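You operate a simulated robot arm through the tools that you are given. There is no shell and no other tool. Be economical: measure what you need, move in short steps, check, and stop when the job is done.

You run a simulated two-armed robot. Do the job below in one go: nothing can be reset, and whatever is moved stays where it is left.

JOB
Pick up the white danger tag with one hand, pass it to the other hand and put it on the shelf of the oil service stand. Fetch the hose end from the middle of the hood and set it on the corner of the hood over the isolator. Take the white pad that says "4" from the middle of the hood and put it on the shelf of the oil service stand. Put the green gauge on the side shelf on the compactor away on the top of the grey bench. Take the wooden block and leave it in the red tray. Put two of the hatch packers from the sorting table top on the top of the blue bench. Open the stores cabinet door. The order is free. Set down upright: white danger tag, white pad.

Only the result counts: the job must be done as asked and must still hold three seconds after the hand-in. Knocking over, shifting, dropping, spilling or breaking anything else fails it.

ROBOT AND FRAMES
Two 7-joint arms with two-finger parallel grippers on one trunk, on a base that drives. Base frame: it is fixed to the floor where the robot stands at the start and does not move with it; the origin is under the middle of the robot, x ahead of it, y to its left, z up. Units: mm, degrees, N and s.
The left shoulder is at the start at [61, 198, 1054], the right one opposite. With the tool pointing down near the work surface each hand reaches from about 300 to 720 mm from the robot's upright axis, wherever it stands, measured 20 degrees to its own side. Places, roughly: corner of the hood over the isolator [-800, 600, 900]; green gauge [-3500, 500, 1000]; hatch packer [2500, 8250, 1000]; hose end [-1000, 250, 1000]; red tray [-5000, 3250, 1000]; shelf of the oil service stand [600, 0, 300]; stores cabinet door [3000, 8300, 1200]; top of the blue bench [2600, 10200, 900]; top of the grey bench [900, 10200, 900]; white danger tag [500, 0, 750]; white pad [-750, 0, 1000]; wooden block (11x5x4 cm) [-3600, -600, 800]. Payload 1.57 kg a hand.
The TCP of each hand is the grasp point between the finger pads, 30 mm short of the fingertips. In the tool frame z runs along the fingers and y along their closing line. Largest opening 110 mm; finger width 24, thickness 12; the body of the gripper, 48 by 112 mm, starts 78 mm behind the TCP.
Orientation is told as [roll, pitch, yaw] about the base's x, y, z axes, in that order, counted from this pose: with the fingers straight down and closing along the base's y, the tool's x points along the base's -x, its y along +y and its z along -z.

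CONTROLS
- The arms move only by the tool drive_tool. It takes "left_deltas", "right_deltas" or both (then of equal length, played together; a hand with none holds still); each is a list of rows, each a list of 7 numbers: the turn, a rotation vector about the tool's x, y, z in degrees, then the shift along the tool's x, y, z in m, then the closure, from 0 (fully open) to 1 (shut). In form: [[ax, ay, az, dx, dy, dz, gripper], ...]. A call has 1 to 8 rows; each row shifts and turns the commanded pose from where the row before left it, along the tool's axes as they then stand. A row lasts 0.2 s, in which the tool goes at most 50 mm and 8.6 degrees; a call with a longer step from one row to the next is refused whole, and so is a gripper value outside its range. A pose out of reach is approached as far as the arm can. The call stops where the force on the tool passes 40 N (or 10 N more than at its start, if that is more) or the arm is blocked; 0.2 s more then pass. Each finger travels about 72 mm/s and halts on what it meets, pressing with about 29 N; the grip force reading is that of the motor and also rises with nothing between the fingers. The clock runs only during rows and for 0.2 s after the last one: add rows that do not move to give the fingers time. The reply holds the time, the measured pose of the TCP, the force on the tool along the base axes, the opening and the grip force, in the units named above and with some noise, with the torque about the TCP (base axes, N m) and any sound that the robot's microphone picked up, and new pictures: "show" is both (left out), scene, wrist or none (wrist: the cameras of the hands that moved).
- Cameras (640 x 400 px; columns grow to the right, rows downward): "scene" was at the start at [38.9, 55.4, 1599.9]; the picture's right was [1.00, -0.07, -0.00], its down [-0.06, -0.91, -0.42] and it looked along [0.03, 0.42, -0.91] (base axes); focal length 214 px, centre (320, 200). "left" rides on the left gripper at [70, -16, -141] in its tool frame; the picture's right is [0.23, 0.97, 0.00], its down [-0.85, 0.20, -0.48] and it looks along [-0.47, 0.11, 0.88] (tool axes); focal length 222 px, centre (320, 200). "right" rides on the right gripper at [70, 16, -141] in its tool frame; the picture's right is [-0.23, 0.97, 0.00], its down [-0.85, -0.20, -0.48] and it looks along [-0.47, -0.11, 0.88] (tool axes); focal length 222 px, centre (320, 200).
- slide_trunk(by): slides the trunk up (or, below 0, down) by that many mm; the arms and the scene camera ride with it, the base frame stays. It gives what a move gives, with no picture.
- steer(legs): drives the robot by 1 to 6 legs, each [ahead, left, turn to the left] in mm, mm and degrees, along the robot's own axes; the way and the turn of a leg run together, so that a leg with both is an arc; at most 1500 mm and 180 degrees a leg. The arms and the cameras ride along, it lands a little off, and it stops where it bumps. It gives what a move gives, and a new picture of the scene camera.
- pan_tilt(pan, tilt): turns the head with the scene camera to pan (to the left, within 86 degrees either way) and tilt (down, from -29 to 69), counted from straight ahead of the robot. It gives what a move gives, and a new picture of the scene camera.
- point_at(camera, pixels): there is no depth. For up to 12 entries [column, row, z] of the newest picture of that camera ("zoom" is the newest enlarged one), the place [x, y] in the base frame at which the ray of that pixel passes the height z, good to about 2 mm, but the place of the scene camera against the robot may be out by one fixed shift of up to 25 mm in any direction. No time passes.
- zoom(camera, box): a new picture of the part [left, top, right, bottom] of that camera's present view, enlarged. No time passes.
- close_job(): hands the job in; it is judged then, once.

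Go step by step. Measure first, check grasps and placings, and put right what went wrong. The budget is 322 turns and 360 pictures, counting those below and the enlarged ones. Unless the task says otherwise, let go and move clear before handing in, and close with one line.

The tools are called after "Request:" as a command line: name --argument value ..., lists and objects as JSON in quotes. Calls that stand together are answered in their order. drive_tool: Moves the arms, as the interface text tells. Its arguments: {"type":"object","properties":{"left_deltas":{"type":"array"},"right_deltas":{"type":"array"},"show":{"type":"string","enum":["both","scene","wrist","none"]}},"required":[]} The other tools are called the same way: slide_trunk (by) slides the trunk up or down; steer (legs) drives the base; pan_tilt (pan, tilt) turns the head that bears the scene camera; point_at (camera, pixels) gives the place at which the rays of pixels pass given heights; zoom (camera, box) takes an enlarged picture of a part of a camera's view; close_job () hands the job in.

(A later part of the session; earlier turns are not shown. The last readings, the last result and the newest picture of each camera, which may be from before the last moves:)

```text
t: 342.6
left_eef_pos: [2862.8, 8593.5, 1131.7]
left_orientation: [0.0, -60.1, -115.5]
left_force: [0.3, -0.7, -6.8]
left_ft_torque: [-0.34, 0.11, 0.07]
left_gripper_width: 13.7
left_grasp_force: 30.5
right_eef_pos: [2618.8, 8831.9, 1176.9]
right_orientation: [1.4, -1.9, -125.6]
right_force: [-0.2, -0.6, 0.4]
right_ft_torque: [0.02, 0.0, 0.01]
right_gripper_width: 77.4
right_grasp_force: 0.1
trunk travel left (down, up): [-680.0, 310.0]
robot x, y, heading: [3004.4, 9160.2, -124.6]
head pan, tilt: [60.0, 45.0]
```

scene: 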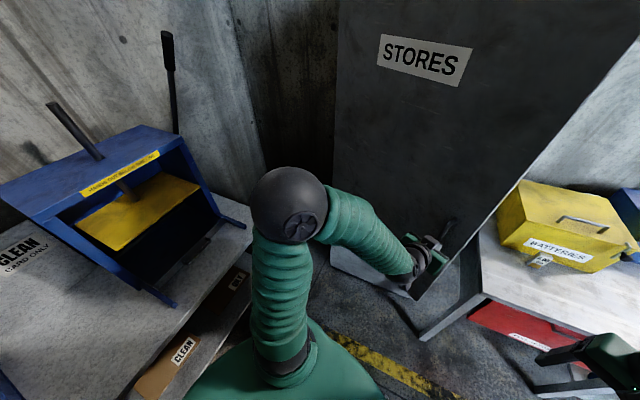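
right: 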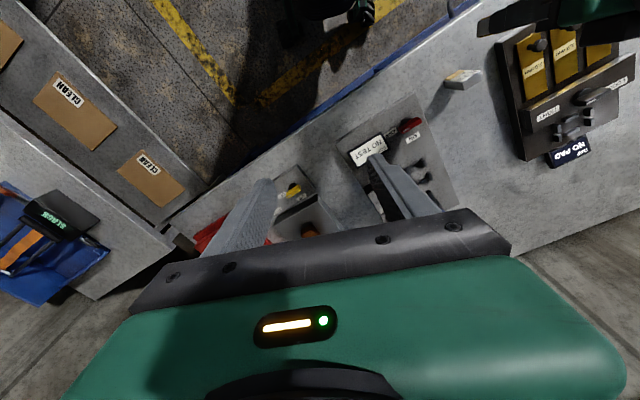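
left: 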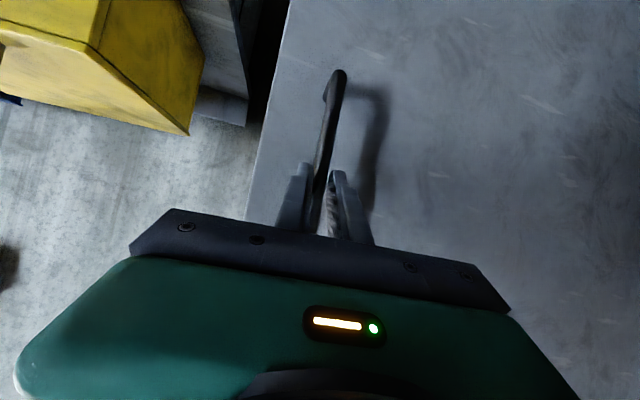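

Request:
steer --legs '[[-56, 42, -5], [-56, 40, -5]]'

Request:
steer --legs '[[-56, 40, -5]]'

```text
t: 344.0
left_eef_pos: [2896.7, 8635.1, 1137.5]
left_orientation: [-0.3, -61.2, -120.2]
left_force: [-16.3, 11.9, 6.3]
left_ft_torque: [-0.87, 0.44, -0.54]
left_gripper_width: 13.8
left_grasp_force: 30.4
right_eef_pos: [2675.2, 8909.8, 1178.0]
right_orientation: [1.2, -2.0, -132.6]
right_force: [0.5, -1.3, -0.1]
right_ft_torque: [0.03, 0.05, 0.08]
right_gripper_width: 77.0
right_grasp_force: 0.0
trunk travel left (down, up): [-680.0, 310.0]
robot x, y, heading: [3094.9, 9185.9, -131.3]
head pan, tilt: [60.0, 45.0]
stopped in leg 2: the force on the tool passed its limit at 49 N (the readings are from after the stop); the commanded pose is now the measured one
```

scene: 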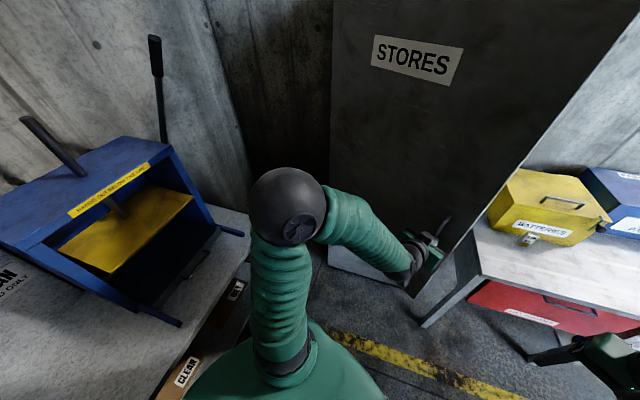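

```text
t: 345.0
left_eef_pos: [2921.7, 8660.8, 1138.4]
left_orientation: [-0.3, -61.4, -123.8]
left_force: [-1.2, -0.8, 6.0]
left_ft_torque: [-0.76, 0.18, 0.08]
left_gripper_width: 13.8
left_grasp_force: 30.4
right_eef_pos: [2718.4, 8959.9, 1177.0]
right_orientation: [1.2, -2.0, -137.5]
right_force: [-0.2, 0.2, -0.2]
right_ft_torque: [0.05, 0.02, -0.02]
right_gripper_width: 76.9
right_grasp_force: 0.1
trunk travel left (down, up): [-680.0, 310.0]
robot x, y, heading: [3158.2, 9197.1, -136.3]
head pan, tilt: [60.0, 45.0]
```

scene: 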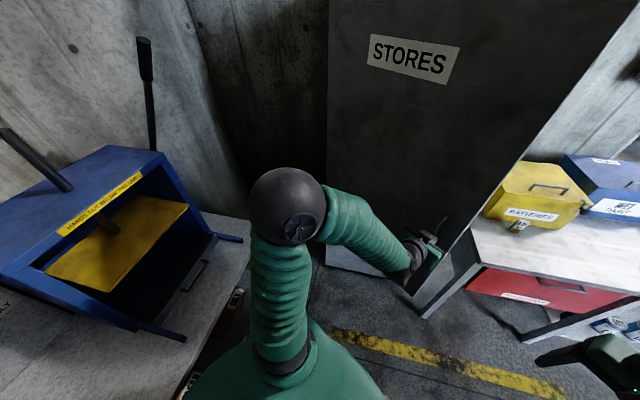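

The door is now about 50° open, but the base is getting close to the side table. I'll release the handle, then push the door further open from its inner side.

Request:
drive_tool --left_deltas '[[0, 0, 0, 0, 0, 0, 0.4], [0, 0, 0, 0, 0, 0, 0], [0, 0, 0, 0, 0, 0, 0], [0, 0, 0, 0, 0, 0, 0], [0, 0, 0, 0, 0, -0.03, 0], [0, 0, 0, 0, 0, -0.03, 0], [0, 0, 0, 0, 0, -0.03, 0]]' --show "wrist"

```text
t: 346.6
left_eef_pos: [2957.2, 8716.4, 1193.7]
left_orientation: [-0.9, -61.4, -123.4]
left_force: [-0.4, 0.7, -0.8]
left_ft_torque: [0.01, 0.0, -0.02]
left_gripper_width: 109.8
left_grasp_force: 0.0
left hand out of reach, approached as far as the arm can: row 6, 7
right_eef_pos: [2723.4, 8961.4, 1180.3]
right_orientation: [0.9, -2.3, -137.6]
right_force: [-0.5, 0.7, 0.5]
right_ft_torque: [0.02, 0.0, -0.01]
right_gripper_width: 77.1
right_grasp_force: 0.0
trunk travel left (down, up): [-680.0, 310.0]
robot x, y, heading: [3157.7, 9198.6, -136.6]
head pan, tilt: [60.0, 45.0]
```

left: 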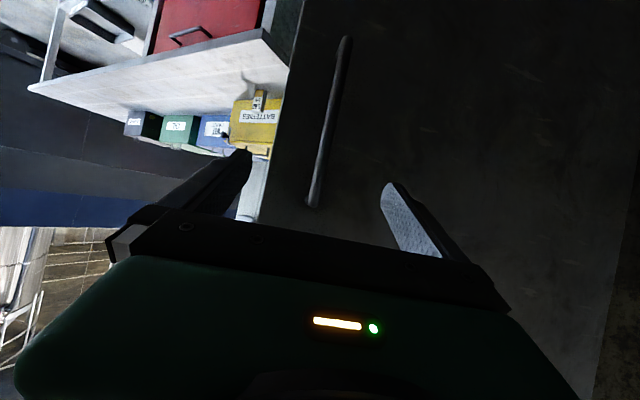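

Request:
steer --legs '[[0, -220, 0], [0, 0, 46.5], [0, -330, 0]]'

Request:
pan_tilt --pan 25 --tilt 40

```text
t: 352.2
left_eef_pos: [2897.1, 8877.9, 1189.9]
left_orientation: [-1.7, -61.4, -75.9]
left_force: [0.2, -0.2, 0.4]
left_ft_torque: [-0.04, 0.01, -0.06]
left_gripper_width: 110.2
left_grasp_force: 0.0
right_eef_pos: [2559.1, 8877.3, 1180.9]
right_orientation: [0.4, -2.3, -90.9]
right_force: [1.9, -0.2, -0.4]
right_ft_torque: [-0.01, 0.12, 0.04]
right_gripper_width: 76.8
right_grasp_force: 0.0
trunk travel left (down, up): [-680.0, 310.0]
robot x, y, heading: [2677.3, 9356.7, -90.0]
head pan, tilt: [60.0, 45.0]
```

scene: 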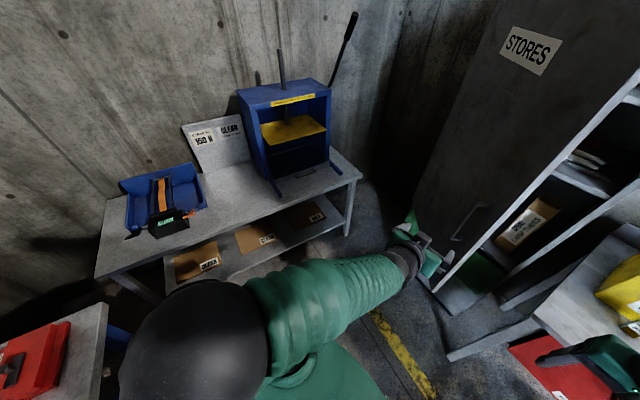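

```text
t: 353.2
left_eef_pos: [2887.5, 8878.4, 1193.1]
left_orientation: [-0.7, -61.5, -77.0]
left_force: [0.0, 0.1, 0.4]
left_ft_torque: [0.01, 0.0, 0.0]
left_gripper_width: 110.2
left_grasp_force: 0.1
right_eef_pos: [2548.8, 8878.7, 1180.0]
right_orientation: [1.0, -2.3, -91.0]
right_force: [-0.9, 0.3, 0.0]
right_ft_torque: [-0.03, -0.05, -0.03]
right_gripper_width: 76.8
right_grasp_force: 0.0
trunk travel left (down, up): [-680.0, 310.0]
robot x, y, heading: [2674.6, 9356.7, -89.7]
head pan, tilt: [25.0, 40.0]
```

scene: 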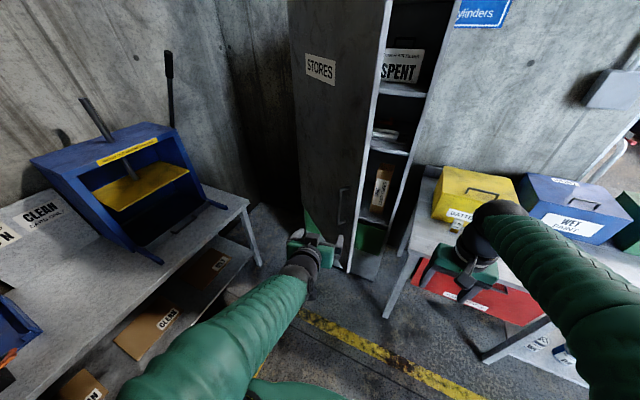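

The door stands about 50° open with shelves visible inside. To push it further from the inside I'll come from the west: move the base to about (2290, 8900) and face east.

Request:
steer --legs '[[0, -385, 0], [430, 0, 0], [0, 0, 72]]'

Request:
pan_tilt --pan -5 --tilt 40

```text
t: 361.0
left_eef_pos: [2815.4, 8977.6, 1192.4]
left_orientation: [-0.9, -61.4, -5.2]
left_force: [-0.3, 0.7, 1.0]
left_ft_torque: [0.01, 0.01, 0.01]
left_gripper_width: 109.9
left_grasp_force: 0.1
right_eef_pos: [2710.0, 8655.8, 1179.8]
right_orientation: [1.1, -2.3, -19.3]
right_force: [0.0, -0.2, 0.5]
right_ft_torque: [0.0, -0.01, 0.04]
right_gripper_width: 76.6
right_grasp_force: 0.2
trunk travel left (down, up): [-680.0, 310.0]
robot x, y, heading: [2294.4, 8926.2, -17.9]
head pan, tilt: [25.0, 40.0]
```

scene: 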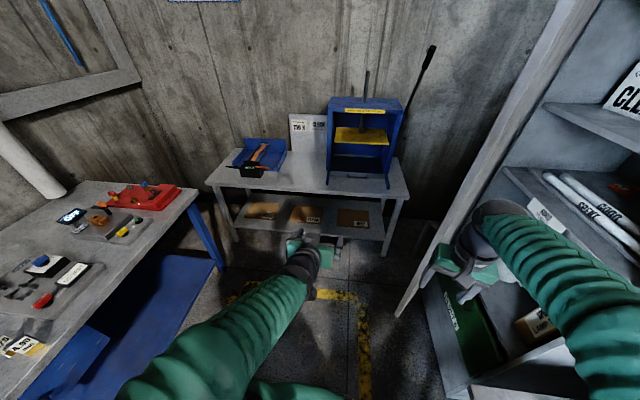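

```text
t: 361.9
left_eef_pos: [2814.7, 8977.8, 1192.5]
left_orientation: [-0.8, -61.4, -5.1]
left_force: [-0.4, -0.5, 0.6]
left_ft_torque: [-0.02, 0.02, 0.01]
left_gripper_width: 110.2
left_grasp_force: 0.1
right_eef_pos: [2707.1, 8655.5, 1180.5]
right_orientation: [0.9, -2.3, -19.3]
right_force: [0.4, 0.0, -0.3]
right_ft_torque: [0.03, 0.03, 0.0]
right_gripper_width: 77.1
right_grasp_force: 0.1
trunk travel left (down, up): [-680.0, 310.0]
robot x, y, heading: [2296.1, 8922.5, -18.0]
head pan, tilt: [-5.0, 40.0]
```

scene: 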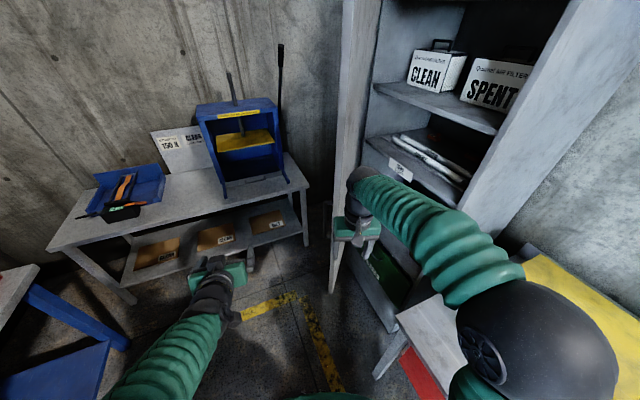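

The right hand is already hanging in the opening, inside the door. I'll drive it forward behind the door and push it toward the north-east.

Request:
steer --legs '[[170, 0, 0], [0, 200, 0]]'

```text
t: 363.1
left_eef_pos: [2914.1, 8933.6, 1192.3]
left_orientation: [0.2, -61.5, -6.2]
left_force: [0.9, 0.9, -0.2]
left_ft_torque: [0.05, 0.04, 0.01]
left_gripper_width: 109.8
left_grasp_force: 0.1
right_eef_pos: [2802.7, 8617.3, 1177.3]
right_orientation: [1.7, -1.2, -18.7]
right_force: [0.7, 0.2, 0.0]
right_ft_torque: [0.04, 0.01, 0.0]
right_gripper_width: 77.1
right_grasp_force: 0.0
trunk travel left (down, up): [-680.0, 310.0]
robot x, y, heading: [2394.2, 8886.5, -18.2]
head pan, tilt: [-5.0, 40.0]
stopped in leg 1: the robot was blocked; the commanded pose is now the measured one
```

scene: 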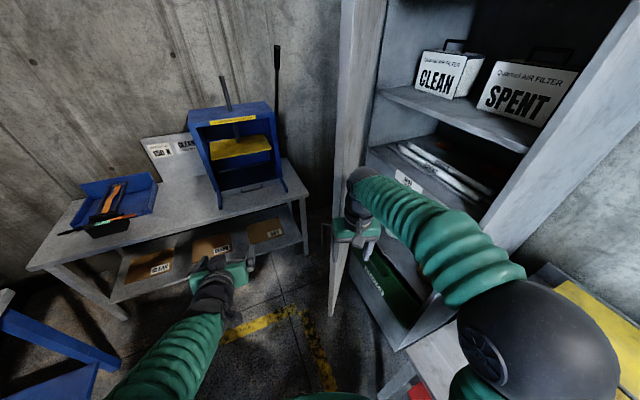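

Request:
steer --legs '[[0, 80, 0]]'

```text
t: 364.2
left_eef_pos: [2928.4, 8986.3, 1201.5]
left_orientation: [2.9, -62.2, -8.5]
left_force: [0.5, 0.3, 0.4]
left_ft_torque: [0.0, 0.06, 0.03]
left_gripper_width: 110.0
left_grasp_force: 0.0
right_eef_pos: [2815.9, 8668.2, 1176.6]
right_orientation: [2.8, -1.2, -19.0]
right_force: [-0.8, -1.7, -0.1]
right_ft_torque: [0.05, -0.03, -0.01]
right_gripper_width: 77.1
right_grasp_force: 0.0
trunk travel left (down, up): [-680.0, 310.0]
robot x, y, heading: [2417.0, 8968.8, -18.1]
head pan, tilt: [-5.0, 40.0]
```

scene: 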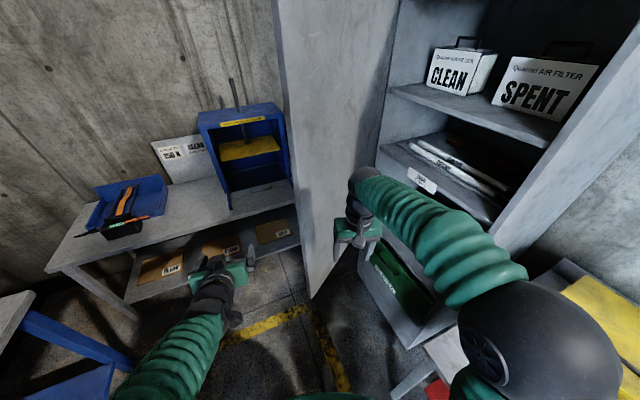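

That swung the door noticeably wider. I'll push a bit more.

Request:
steer --legs '[[0, 110, 0], [80, 0, 0]]'

```text
t: 366.1
left_eef_pos: [3038.0, 9081.7, 1201.5]
left_orientation: [1.2, -62.5, -7.0]
left_force: [-0.5, -1.1, 1.1]
left_ft_torque: [0.0, 0.04, 0.0]
left_gripper_width: 109.9
left_grasp_force: 0.0
right_eef_pos: [2925.8, 8762.2, 1180.5]
right_orientation: [1.8, -1.6, -19.3]
right_force: [-1.1, 0.0, 0.1]
right_ft_torque: [0.04, -0.06, 0.01]
right_gripper_width: 77.0
right_grasp_force: 0.0
trunk travel left (down, up): [-680.0, 310.0]
robot x, y, heading: [2527.2, 9040.0, -18.0]
head pan, tilt: [-5.0, 40.0]
```

scene: 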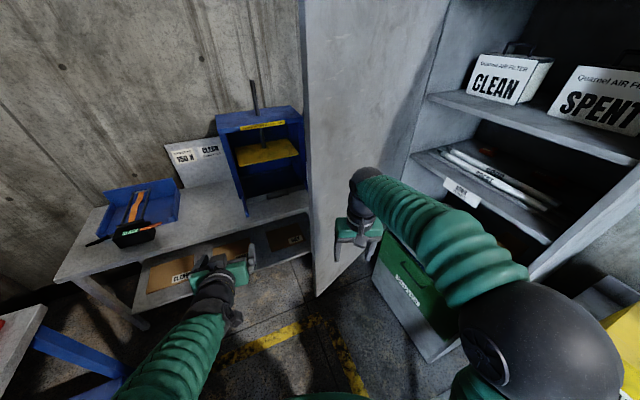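

Request:
point_at --camera "scene" --pixels '[[320, 297, 100], [320, 297, 300], [370, 258, 100], [370, 258, 300], [437, 360, 100]]'

```text
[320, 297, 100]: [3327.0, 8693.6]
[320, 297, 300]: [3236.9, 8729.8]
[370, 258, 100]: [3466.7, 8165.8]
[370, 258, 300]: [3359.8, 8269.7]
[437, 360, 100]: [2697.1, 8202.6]
```

Request:
steer --legs '[[110, 20, 0]]'

```text
t: 367.2
left_eef_pos: [3153.0, 9073.5, 1201.3]
left_orientation: [0.6, -62.4, -6.7]
left_force: [-0.3, -1.4, 0.2]
left_ft_torque: [-0.02, 0.0, 0.0]
left_gripper_width: 110.2
left_grasp_force: 0.0
right_eef_pos: [3038.7, 8753.2, 1180.1]
right_orientation: [1.5, -1.5, -19.3]
right_force: [0.6, 1.0, 0.9]
right_ft_torque: [-0.04, 0.0, 0.0]
right_gripper_width: 76.9
right_grasp_force: 0.1
trunk travel left (down, up): [-680.0, 310.0]
robot x, y, heading: [2637.0, 9026.6, -18.4]
head pan, tilt: [-5.0, 40.0]
```

scene: 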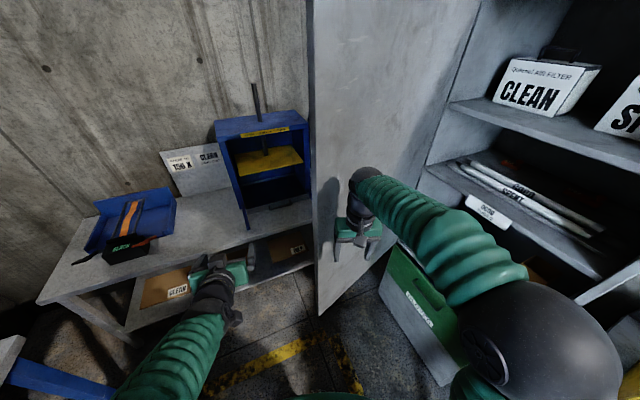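

The door is wide open (≥75°). I'll withdraw, straighten the left hand, and head west along the aisle to find a way to the compactor's far side.

Request:
steer --legs '[[-400, 0, 0], [0, 0, 99], [0, 0, 99]]'

Request:
drive_tool --left_deltas '[[0, 8.5, 0, 0, 0, 0, 0], [0, 8.5, 0, 0, 0, 0, 0], [0, 8.5, 0, 0, 0, 0, 0], [0, 8.5, 0, 0, 0, 0, 0], [0, 8.5, 0, 0, 0, 0, 0], [0, 8.5, 0, 0, 0, 0, 0], [0, 8.5, 0, 0, 0, 0, 0]]' --show "none"

Request:
steer --legs '[[1500, 0, 0], [900, 0, 0]]'

Request:
pan_tilt --pan 0 --tilt 15

```text
t: 378.2
left_eef_pos: [1789.2, 8927.3, 1199.8]
left_orientation: [0.4, -62.4, -166.1]
left_force: [0.0, 0.0, 0.4]
left_ft_torque: [0.02, 0.0, 0.0]
left_gripper_width: 110.3
left_grasp_force: 0.0
right_eef_pos: [1783.5, 9265.1, 1180.1]
right_orientation: [1.4, -1.3, -179.0]
right_force: [1.2, 0.0, -0.3]
right_ft_torque: [0.03, 0.0, 0.01]
right_gripper_width: 77.1
right_grasp_force: 0.0
trunk travel left (down, up): [-680.0, 310.0]
robot x, y, heading: [2258.4, 9148.8, -177.9]
head pan, tilt: [-5.0, 40.0]
```

scene: 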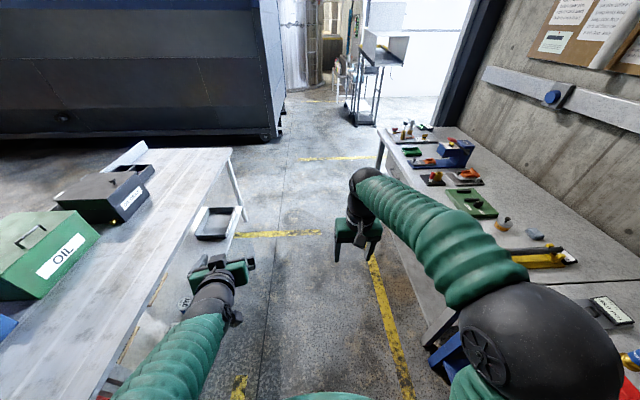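

```text
t: 380.0
left_eef_pos: [1805.6, 8819.6, 1205.8]
left_orientation: [1.0, -11.4, -150.9]
left_force: [0.2, 0.1, 0.2]
left_ft_torque: [0.03, -0.04, 0.02]
left_gripper_width: 109.9
left_grasp_force: 0.1
left hand out of reach, approached as far as the arm can: row 1, 2
right_eef_pos: [1783.1, 9259.7, 1180.1]
right_orientation: [1.1, -1.3, -179.0]
right_force: [-1.0, -0.1, 0.2]
right_ft_torque: [-0.01, -0.02, -0.02]
right_gripper_width: 76.9
right_grasp_force: 0.0
trunk travel left (down, up): [-680.0, 310.0]
robot x, y, heading: [2262.1, 9151.5, -178.1]
head pan, tilt: [-5.0, 40.0]
stopped in row 7 (left hand): the arm was blocked; the commanded pose is now the measured one
```

```text
t: 391.8
left_eef_pos: [-600.8, 8751.1, 1207.7]
left_orientation: [1.3, -11.7, -151.4]
left_force: [-1.0, -0.2, 0.6]
left_ft_torque: [0.0, 0.0, 0.02]
left_gripper_width: 110.1
left_grasp_force: 0.1
right_eef_pos: [-621.3, 9189.9, 1181.2]
right_orientation: [1.3, -1.4, -179.5]
right_force: [-0.7, -0.4, -0.5]
right_ft_torque: [-0.01, 0.02, 0.0]
right_gripper_width: 77.0
right_grasp_force: 0.1
trunk travel left (down, up): [-680.0, 310.0]
robot x, y, heading: [-149.4, 9072.2, -178.2]
head pan, tilt: [-5.0, 40.0]
```

scene: 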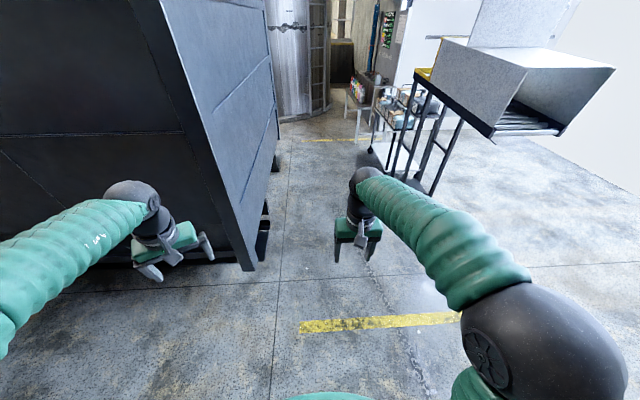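

```text
t: 392.7
left_eef_pos: [-600.3, 8751.4, 1207.7]
left_orientation: [1.1, -11.7, -151.3]
left_force: [-0.3, -0.3, 0.5]
left_ft_torque: [0.0, 0.0, -0.02]
left_gripper_width: 110.0
left_grasp_force: 0.0
right_eef_pos: [-622.2, 9192.3, 1181.9]
right_orientation: [1.2, -1.3, -179.5]
right_force: [0.5, 0.2, -0.1]
right_ft_torque: [-0.01, 0.0, -0.02]
right_gripper_width: 77.0
right_grasp_force: 0.0
trunk travel left (down, up): [-680.0, 310.0]
robot x, y, heading: [-147.2, 9075.0, -178.6]
head pan, tilt: [0.0, 15.0]
```

scene: 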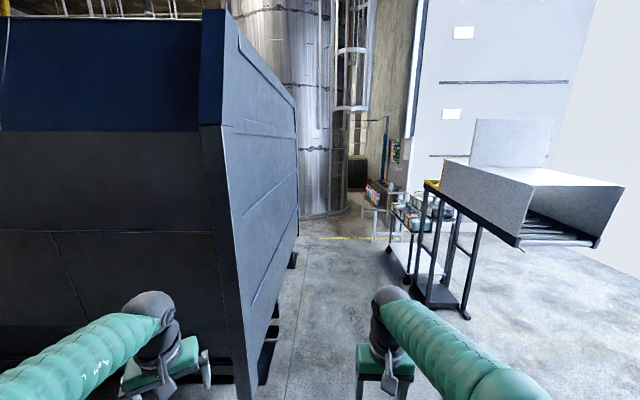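

Request:
point_at --camera "scene" --pixels '[[262, 386, 0], [274, 320, 0], [296, 263, 0], [406, 283, 0], [366, 235, 0], [310, 218, 0], [346, 210, 0], [322, 240, 0], [468, 318, 0]]'

```text
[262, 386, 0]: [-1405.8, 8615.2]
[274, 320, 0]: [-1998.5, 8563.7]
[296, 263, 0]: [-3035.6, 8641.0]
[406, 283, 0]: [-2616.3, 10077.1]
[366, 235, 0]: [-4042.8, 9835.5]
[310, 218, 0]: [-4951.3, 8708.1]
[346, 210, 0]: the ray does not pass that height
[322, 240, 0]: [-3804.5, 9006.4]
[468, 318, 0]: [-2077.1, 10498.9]
```

Request:
steer --legs '[[0, -180, -1.4], [1500, 0, 0], [1500, 0, 0], [500, 0, 0]]'

Request:
pan_tilt --pan 75 --tilt 15

```text
t: 410.8
left_eef_pos: [-4116.3, 8911.2, 1208.9]
left_orientation: [1.2, -11.6, -153.0]
left_force: [0.2, -0.1, -0.4]
left_ft_torque: [0.02, -0.01, 0.02]
left_gripper_width: 110.0
left_grasp_force: 0.0
right_eef_pos: [-4122.3, 9353.3, 1180.7]
right_orientation: [1.2, -1.4, 178.8]
right_force: [0.9, -0.3, 0.1]
right_ft_torque: [-0.02, -0.01, 0.0]
right_gripper_width: 76.8
right_grasp_force: 0.0
trunk travel left (down, up): [-680.0, 310.0]
robot x, y, heading: [-3657.0, 9221.8, 179.8]
head pan, tilt: [0.0, 15.0]
```

scene: 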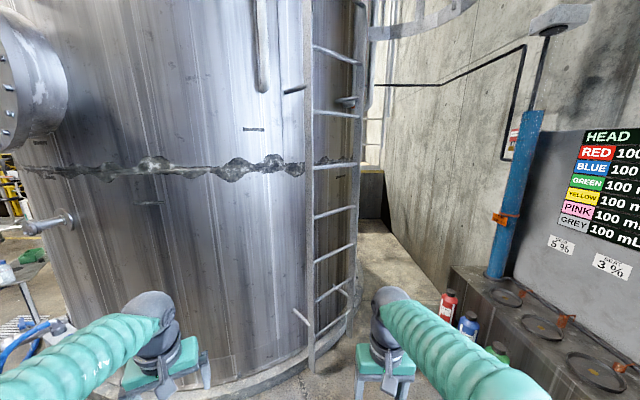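

```text
t: 412.3
left_eef_pos: [-4115.4, 8911.0, 1208.0]
left_orientation: [1.2, -11.7, -152.9]
left_force: [0.7, 0.0, -0.6]
left_ft_torque: [-0.04, 0.02, 0.02]
left_gripper_width: 110.3
left_grasp_force: 0.1
right_eef_pos: [-4125.0, 9352.6, 1180.3]
right_orientation: [1.3, -1.5, 178.9]
right_force: [0.2, -0.5, -0.4]
right_ft_torque: [0.02, 0.0, -0.02]
right_gripper_width: 76.9
right_grasp_force: 0.1
trunk travel left (down, up): [-680.0, 310.0]
robot x, y, heading: [-3653.9, 9224.9, 179.7]
head pan, tilt: [75.0, 15.0]
```

scene: 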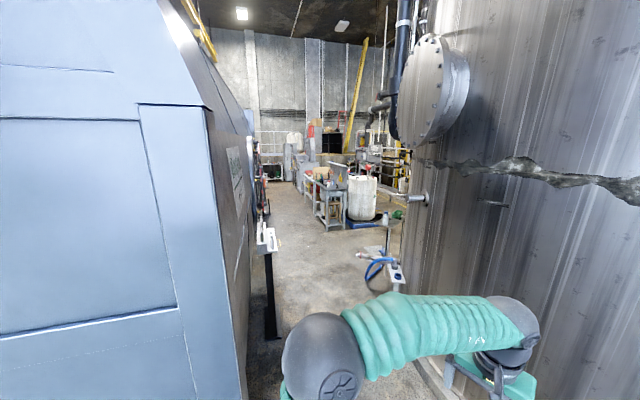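

Request:
steer --legs '[[0, 0, 90]]'

Request:
pan_tilt --pan 0 --tilt 20

```text
t: 415.1
left_eef_pos: [-3669.4, 8666.7, 1211.8]
left_orientation: [-0.3, -12.9, -98.1]
left_force: [-23.6, 3.4, -1.7]
left_ft_torque: [0.02, 0.25, -0.32]
left_gripper_width: 88.9
left_grasp_force: 0.0
right_eef_pos: [-4022.7, 8908.1, 1181.8]
right_orientation: [1.4, -1.6, -125.0]
right_force: [0.8, -0.5, -1.4]
right_ft_torque: [0.03, 0.02, 0.01]
right_gripper_width: 76.8
right_grasp_force: 0.0
trunk travel left (down, up): [-680.0, 310.0]
robot x, y, heading: [-3657.4, 9222.7, -124.0]
head pan, tilt: [75.0, 15.0]
stopped in leg 1: the force on the tool passed its limit at 59 N (the readings are from after the stop); the commanded pose is now the measured one
```

scene: 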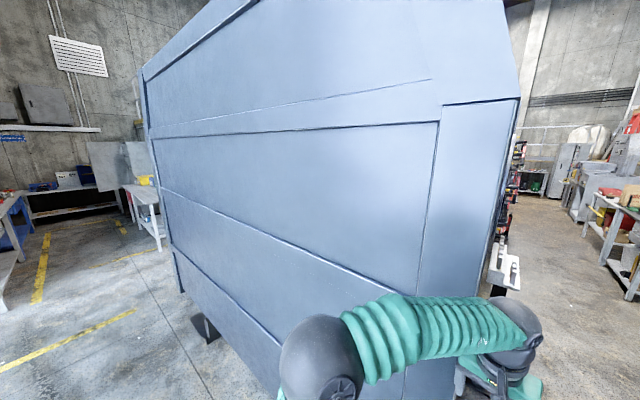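

```text
t: 416.5
left_eef_pos: [-3669.5, 8666.8, 1211.5]
left_orientation: [0.1, -12.8, -98.0]
left_force: [-23.1, 0.4, 0.2]
left_ft_torque: [0.07, 0.74, -0.41]
left_gripper_width: 89.4
left_grasp_force: 0.0
right_eef_pos: [-4026.9, 8908.1, 1182.4]
right_orientation: [1.5, -1.4, -124.8]
right_force: [-0.8, 0.4, 0.5]
right_ft_torque: [0.0, 0.0, -0.02]
right_gripper_width: 77.1
right_grasp_force: 0.1
trunk travel left (down, up): [-680.0, 310.0]
robot x, y, heading: [-3656.2, 9218.1, -124.0]
head pan, tilt: [0.0, 20.0]
```

scene: 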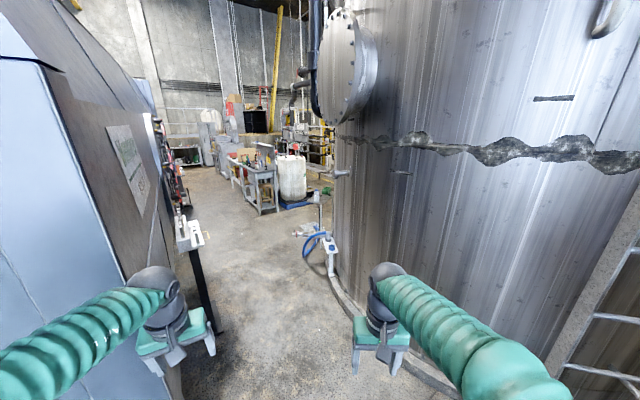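

Request:
point_at --camera "scene" --pixels '[[335, 275, 0], [345, 300, 0], [220, 333, 0], [300, 237, 0], [262, 213, 0], [235, 190, 0], [430, 390, 0], [172, 385, 0], [190, 245, 900]]'

```text
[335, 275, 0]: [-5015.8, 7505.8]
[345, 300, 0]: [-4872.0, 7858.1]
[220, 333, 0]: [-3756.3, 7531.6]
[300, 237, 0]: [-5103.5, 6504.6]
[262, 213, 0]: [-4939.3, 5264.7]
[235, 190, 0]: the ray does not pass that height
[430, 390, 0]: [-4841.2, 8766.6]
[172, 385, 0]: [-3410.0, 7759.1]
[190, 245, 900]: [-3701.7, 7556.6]
```

Request:
steer --legs '[[0, 0, -17], [830, 0, 0], [0, 0, 51]]'

```text
t: 424.2
left_eef_pos: [-4000.5, 8232.9, 1212.2]
left_orientation: [-0.1, -12.8, -64.1]
left_force: [0.4, -0.2, 0.6]
left_ft_torque: [-0.06, 0.0, 0.0]
left_gripper_width: 110.1
left_grasp_force: 0.1
right_eef_pos: [-4431.6, 8235.8, 1184.0]
right_orientation: [1.3, -1.7, -91.2]
right_force: [0.0, 0.1, 0.0]
right_ft_torque: [0.02, -0.01, 0.05]
right_gripper_width: 76.7
right_grasp_force: 0.1
trunk travel left (down, up): [-680.0, 310.0]
robot x, y, heading: [-4299.0, 8698.8, -90.4]
head pan, tilt: [0.0, 20.0]
```

scene: 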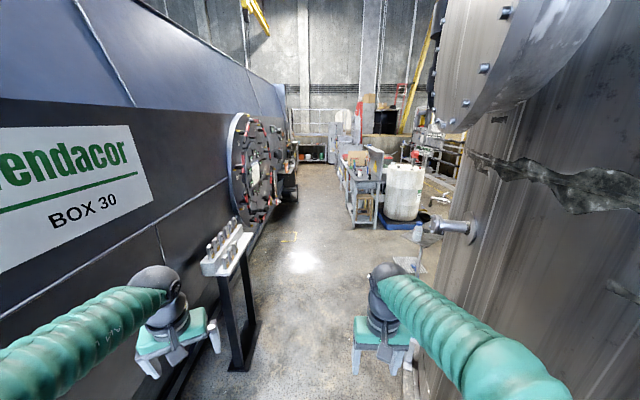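

Request:
point_at --camera "scene" --pixels '[[205, 274, 1000], [250, 238, 1000], [220, 277, 900], [240, 372, 0], [352, 222, 900], [412, 260, 900], [420, 270, 500], [365, 225, 0], [410, 268, 0]]'

```text
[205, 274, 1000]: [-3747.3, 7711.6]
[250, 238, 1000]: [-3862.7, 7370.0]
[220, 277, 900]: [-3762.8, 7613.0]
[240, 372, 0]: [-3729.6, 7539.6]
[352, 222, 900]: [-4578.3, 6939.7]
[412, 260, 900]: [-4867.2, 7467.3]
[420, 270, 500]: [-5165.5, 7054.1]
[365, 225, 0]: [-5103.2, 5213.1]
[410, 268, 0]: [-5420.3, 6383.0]
```

Request:
slide_trunk --by 100

Request:
steer --legs '[[1500, 0, 0.4], [1500, 0, 0]]'

```text
t: 425.6
left_eef_pos: [-4000.6, 8234.8, 1312.7]
left_orientation: [-0.1, -12.8, -64.1]
left_force: [-0.1, 0.6, -0.1]
left_ft_torque: [0.03, -0.02, 0.04]
left_gripper_width: 109.7
left_grasp_force: 0.2
right_eef_pos: [-4431.2, 8237.2, 1284.5]
right_orientation: [1.2, -1.7, -91.2]
right_force: [-0.1, 0.1, 0.7]
right_ft_torque: [-0.03, -0.01, 0.02]
right_gripper_width: 77.3
right_grasp_force: 0.0
trunk travel left (down, up): [-780.0, 210.0]
robot x, y, heading: [-4298.4, 8702.8, -90.4]
head pan, tilt: [0.0, 20.0]
```

```text
t: 440.0
left_eef_pos: [-4011.8, 5244.7, 1311.9]
left_orientation: [-0.1, -12.7, -64.5]
left_force: [-0.2, -0.1, -0.1]
left_ft_torque: [0.0, 0.01, -0.02]
left_gripper_width: 109.9
left_grasp_force: 0.1
right_eef_pos: [-4442.7, 5248.5, 1283.2]
right_orientation: [1.3, -1.7, -91.6]
right_force: [-0.2, 0.4, 0.7]
right_ft_torque: [0.01, -0.02, -0.01]
right_gripper_width: 77.2
right_grasp_force: 0.0
trunk travel left (down, up): [-780.0, 210.0]
robot x, y, heading: [-4310.3, 5712.0, -90.6]
head pan, tilt: [0.0, 20.0]
```

scene: 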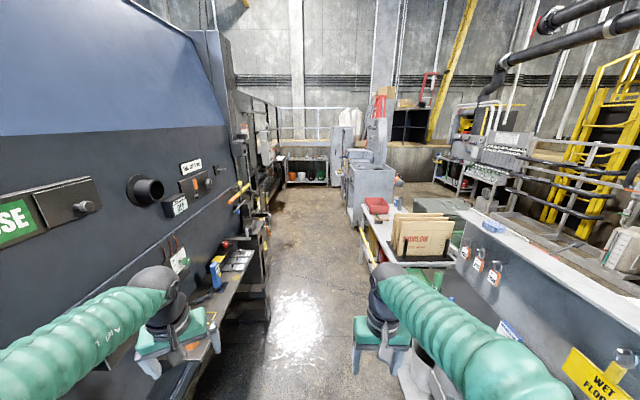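

Request:
steer --legs '[[1400, 0, 0.6]]'

```text
t: 446.9
left_eef_pos: [-4012.7, 3852.1, 1312.9]
left_orientation: [-0.2, -12.8, -63.7]
left_force: [0.5, 0.1, 0.6]
left_ft_torque: [0.0, 0.03, 0.03]
left_gripper_width: 109.8
left_grasp_force: 0.1
right_eef_pos: [-4444.6, 3851.8, 1284.8]
right_orientation: [1.4, -1.8, -90.8]
right_force: [-0.1, 1.4, 0.0]
right_ft_torque: [0.0, 0.0, 0.01]
right_gripper_width: 77.0
right_grasp_force: 0.1
trunk travel left (down, up): [-780.0, 210.0]
robot x, y, heading: [-4315.5, 4315.4, -89.8]
head pan, tilt: [0.0, 20.0]
```

scene: 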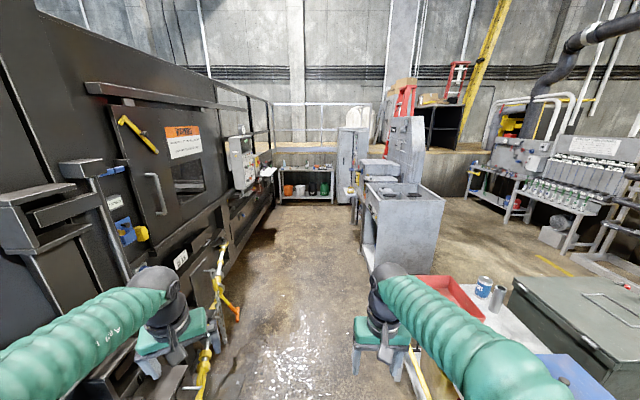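

Request:
point_at --camera "scene" --pixels '[[373, 272, 0], [363, 205, 900], [228, 330, 0], [222, 268, 900], [280, 205, 0], [335, 200, 0], [255, 175, 900], [430, 280, 900], [485, 322, 900]]'

```text
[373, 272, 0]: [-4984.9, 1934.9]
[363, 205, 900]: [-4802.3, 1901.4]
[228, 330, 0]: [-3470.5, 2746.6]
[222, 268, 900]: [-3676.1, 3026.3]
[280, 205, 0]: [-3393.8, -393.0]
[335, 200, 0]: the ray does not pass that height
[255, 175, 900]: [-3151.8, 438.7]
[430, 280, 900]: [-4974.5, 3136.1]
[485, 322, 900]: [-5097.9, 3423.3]
```

Request:
steer --legs '[[1500, 0, 0], [1300, 0, 0]]'

Request:
pan_tilt --pan 15 --tilt 30

```text
t: 460.4
left_eef_pos: [-4041.7, 1060.5, 1313.4]
left_orientation: [-0.2, -12.9, -64.6]
left_force: [0.0, 0.4, 0.0]
left_ft_torque: [-0.04, 0.03, 0.02]
left_gripper_width: 110.1
left_grasp_force: 0.0
right_eef_pos: [-4473.4, 1065.5, 1285.3]
right_orientation: [1.3, -1.7, -91.7]
right_force: [0.6, 0.2, 0.2]
right_ft_torque: [0.02, -0.01, 0.0]
right_gripper_width: 77.0
right_grasp_force: 0.2
trunk travel left (down, up): [-780.0, 210.0]
robot x, y, heading: [-4339.6, 1526.2, -91.1]
head pan, tilt: [0.0, 20.0]
```

scene: 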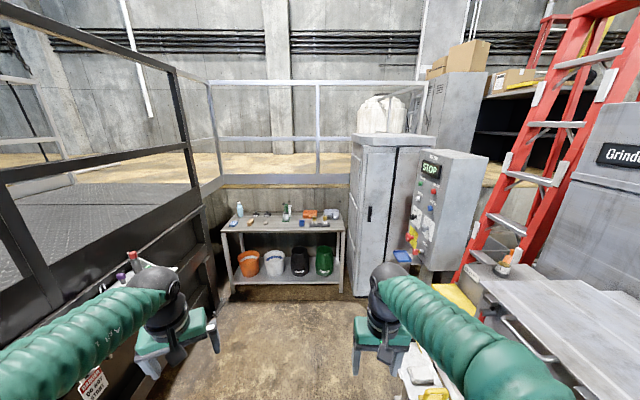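

```text
t: 461.2
left_eef_pos: [-4042.0, 1059.8, 1313.2]
left_orientation: [-0.2, -12.9, -64.6]
left_force: [0.0, -0.8, -0.6]
left_ft_torque: [-0.01, 0.02, -0.03]
left_gripper_width: 109.8
left_grasp_force: 0.1
right_eef_pos: [-4473.4, 1065.3, 1284.9]
right_orientation: [1.3, -1.9, -91.7]
right_force: [0.6, -1.0, -0.8]
right_ft_torque: [-0.01, 0.0, -0.02]
right_gripper_width: 77.1
right_grasp_force: 0.1
trunk travel left (down, up): [-780.0, 210.0]
robot x, y, heading: [-4339.1, 1526.6, -90.9]
head pan, tilt: [15.0, 30.0]
```

scene: 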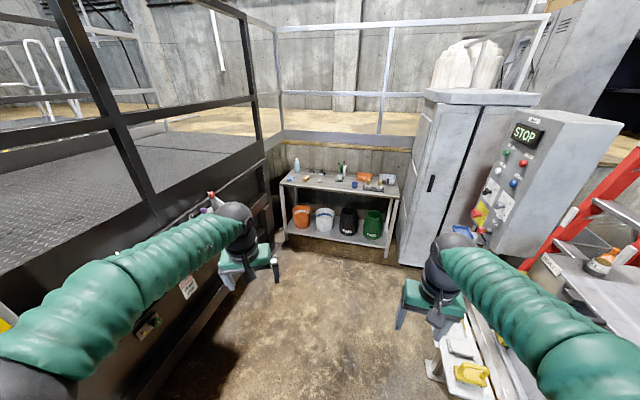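

Request:
zoom --camera "scene" --box '[270, 140, 410, 260]'

Request:
pan_tilt --pan 50 --tilt 35

```text
3.33 times, centred on (340, 200) of scene
```

zoom: 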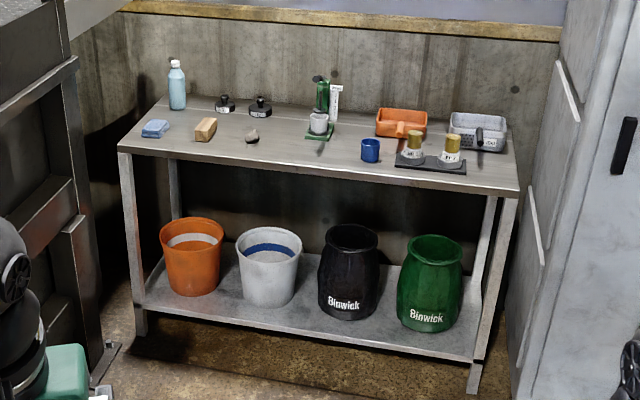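

```text
t: 462.2
left_eef_pos: [-4040.5, 1059.9, 1313.2]
left_orientation: [-0.1, -12.9, -64.7]
left_force: [0.3, 0.0, 0.1]
left_ft_torque: [0.01, 0.01, -0.03]
left_gripper_width: 110.0
left_grasp_force: 0.0
right_eef_pos: [-4472.6, 1065.7, 1285.3]
right_orientation: [1.4, -1.7, -91.7]
right_force: [0.6, 0.1, -0.4]
right_ft_torque: [0.05, -0.03, 0.01]
right_gripper_width: 77.2
right_grasp_force: 0.0
trunk travel left (down, up): [-780.0, 210.0]
robot x, y, heading: [-4342.1, 1525.5, -90.9]
head pan, tilt: [50.0, 35.0]
```

scene: 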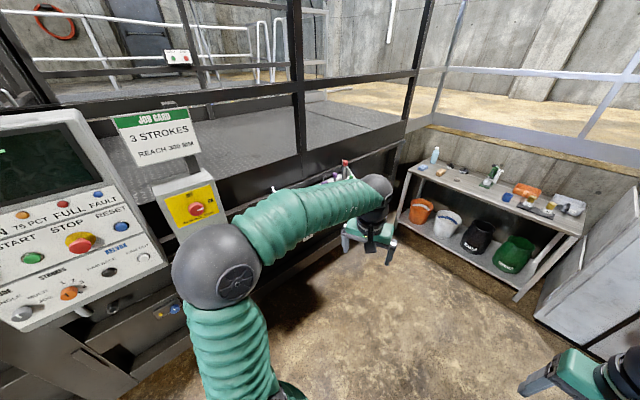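

Request:
steer --legs '[[700, 0, 1]]'

Request:
pan_tilt --pan 75 --tilt 35

```text
t: 466.1
left_eef_pos: [-4034.7, 366.2, 1313.2]
left_orientation: [-0.2, -13.1, -63.4]
left_force: [0.8, -0.9, 0.5]
left_ft_torque: [-0.01, -0.02, 0.01]
left_gripper_width: 109.9
left_grasp_force: 0.1
right_eef_pos: [-4466.6, 363.3, 1284.9]
right_orientation: [1.3, -1.9, -90.5]
right_force: [-0.3, -0.1, 0.3]
right_ft_torque: [0.0, 0.01, 0.0]
right_gripper_width: 77.0
right_grasp_force: 0.1
trunk travel left (down, up): [-780.0, 210.0]
robot x, y, heading: [-4340.5, 826.4, -89.6]
head pan, tilt: [50.0, 35.0]
```

scene: 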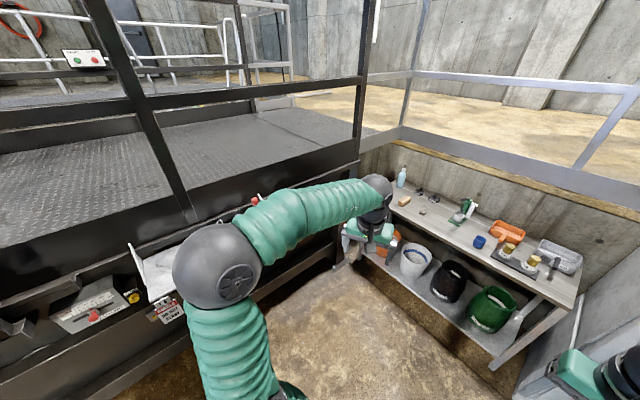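

```text
t: 466.9
left_eef_pos: [-4034.2, 363.6, 1311.9]
left_orientation: [-0.2, -12.9, -63.4]
left_force: [0.7, 0.4, -0.2]
left_ft_torque: [-0.01, 0.01, -0.01]
left_gripper_width: 109.9
left_grasp_force: 0.1
right_eef_pos: [-4467.0, 360.9, 1285.2]
right_orientation: [1.3, -1.8, -90.5]
right_force: [-0.5, 0.5, -0.3]
right_ft_torque: [-0.01, 0.05, -0.03]
right_gripper_width: 77.0
right_grasp_force: 0.0
trunk travel left (down, up): [-780.0, 210.0]
robot x, y, heading: [-4342.5, 821.1, -89.8]
head pan, tilt: [75.0, 35.0]
```

scene: 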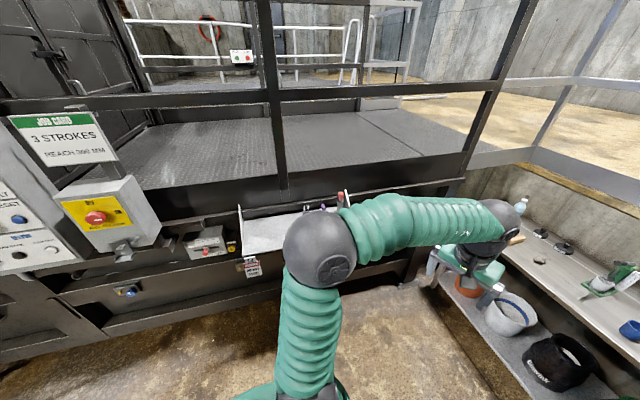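

Request:
steer --legs '[[0, -60, 0], [0, 0, 90]]'

Request:
pan_tilt --pan -15 --tilt 35

```text
t: 471.7
left_eef_pos: [-3940.2, 1129.9, 1312.9]
left_orientation: [-0.3, -12.9, 26.1]
left_force: [0.1, 0.0, 0.6]
left_ft_torque: [0.0, 0.01, -0.01]
left_gripper_width: 110.0
left_grasp_force: 0.0
right_eef_pos: [-3940.4, 697.5, 1285.4]
right_orientation: [1.2, -1.9, -1.0]
right_force: [0.4, -0.2, 0.2]
right_ft_torque: [-0.04, 0.01, 0.0]
right_gripper_width: 77.0
right_grasp_force: 0.0
trunk travel left (down, up): [-780.0, 210.0]
robot x, y, heading: [-4405.7, 825.4, -0.0]
head pan, tilt: [75.0, 35.0]
```

scene: 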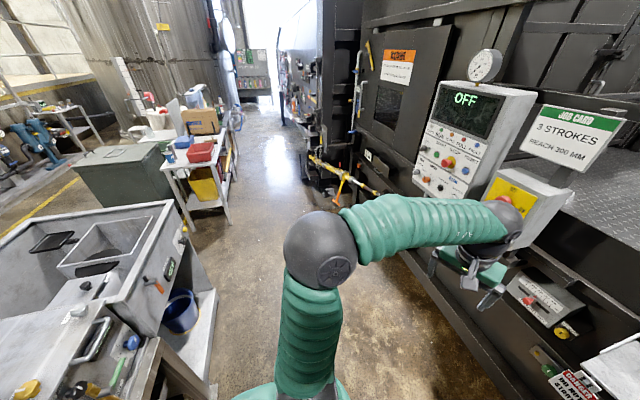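

```text
t: 473.4
left_eef_pos: [-3939.6, 1128.9, 1313.0]
left_orientation: [-0.1, -13.0, 26.1]
left_force: [0.0, 0.4, 0.2]
left_ft_torque: [-0.01, 0.03, 0.0]
left_gripper_width: 110.1
left_grasp_force: 0.1
right_eef_pos: [-3942.5, 696.4, 1285.5]
right_orientation: [1.3, -1.9, -1.0]
right_force: [0.7, -0.1, -0.1]
right_ft_torque: [-0.02, 0.02, -0.02]
right_gripper_width: 77.2
right_grasp_force: 0.0
trunk travel left (down, up): [-780.0, 210.0]
robot x, y, heading: [-4400.3, 825.1, -0.1]
head pan, tilt: [-15.0, 35.0]
```

scene: 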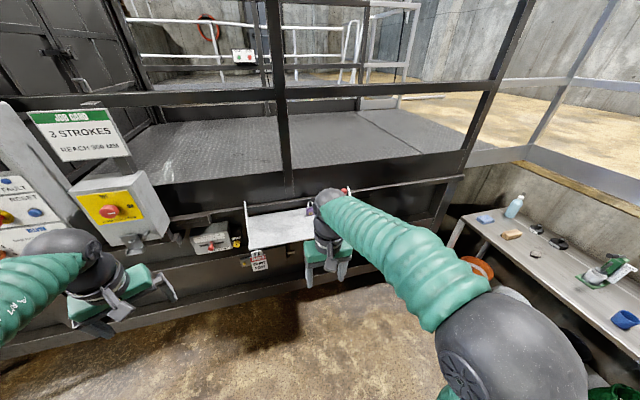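

Request:
zoom --camera "right" --box '[0, 0, 640, 400]'

Request:
zoom --camera "scene" --box '[170, 160, 390, 300]'

```text
1.00 times, centred on (320, 200) of right (not enlarged: the box is as wide or as high as the picture)
```

zoom: 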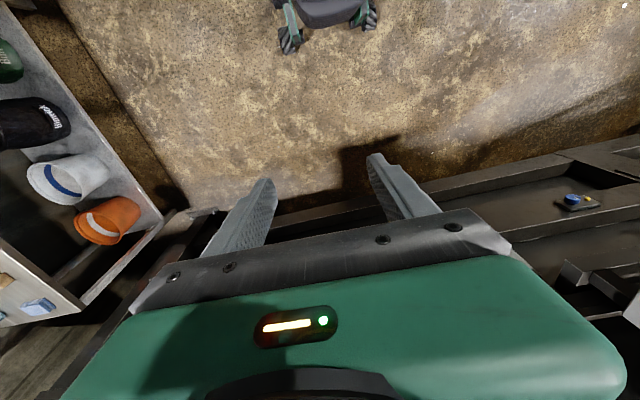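

```text
2.86 times, centred on (280, 230) of scene
```

zoom: 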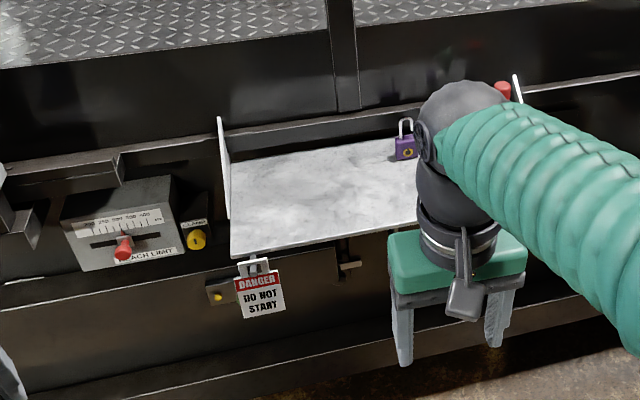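

Request:
steer --legs '[[0, -300, 0]]'

Request:
zoom --camera "scene" --box '[90, 160, 350, 300]'

```text
t: 475.4
left_eef_pos: [-3939.6, 838.5, 1309.6]
left_orientation: [-0.8, -12.8, 26.1]
left_force: [0.2, -0.3, 0.2]
left_ft_torque: [0.01, 0.02, -0.03]
left_gripper_width: 110.1
left_grasp_force: 0.0
right_eef_pos: [-3942.4, 407.8, 1285.5]
right_orientation: [0.9, -1.9, -1.3]
right_force: [0.5, 0.0, 0.5]
right_ft_torque: [-0.03, 0.03, 0.04]
right_gripper_width: 77.3
right_grasp_force: 0.0
trunk travel left (down, up): [-780.0, 210.0]
robot x, y, heading: [-4403.0, 528.4, -0.1]
head pan, tilt: [-15.0, 35.0]
```

scene: 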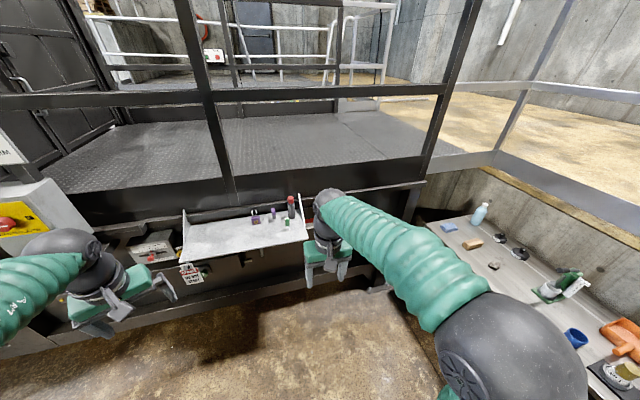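

```text
2.46 times, centred on (220, 230) of scene
```

zoom: 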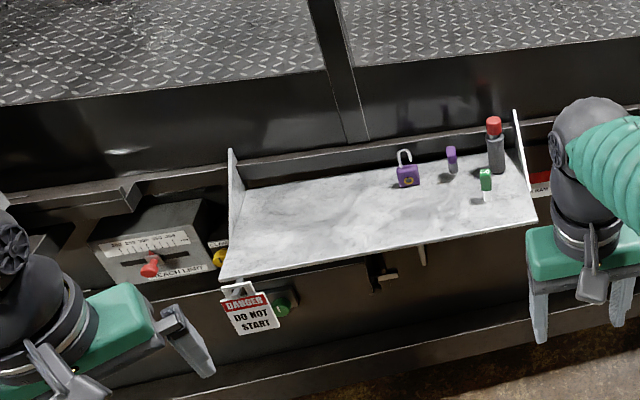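

Request:
zoom --camera "scene" --box '[240, 185, 320, 245]'

Request:
point_at --camera "scene" --pixels '[[287.5, 226, 950], [287.5, 226, 900], [307, 238, 950], [183, 261, 950], [291, 218, 950], [273, 218, 950], [255, 222, 950], [300, 196, 950]]'

```text
6.67 times, centred on (280, 215) of scene
```

zoom: 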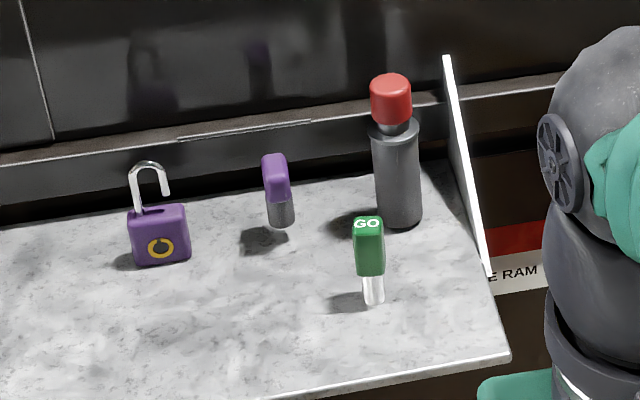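

```text
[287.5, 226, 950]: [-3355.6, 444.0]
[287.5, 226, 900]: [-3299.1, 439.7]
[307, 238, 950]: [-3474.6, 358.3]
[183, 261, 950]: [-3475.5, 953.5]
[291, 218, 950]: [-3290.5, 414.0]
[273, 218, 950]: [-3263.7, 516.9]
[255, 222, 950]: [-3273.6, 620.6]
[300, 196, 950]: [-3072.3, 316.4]
```

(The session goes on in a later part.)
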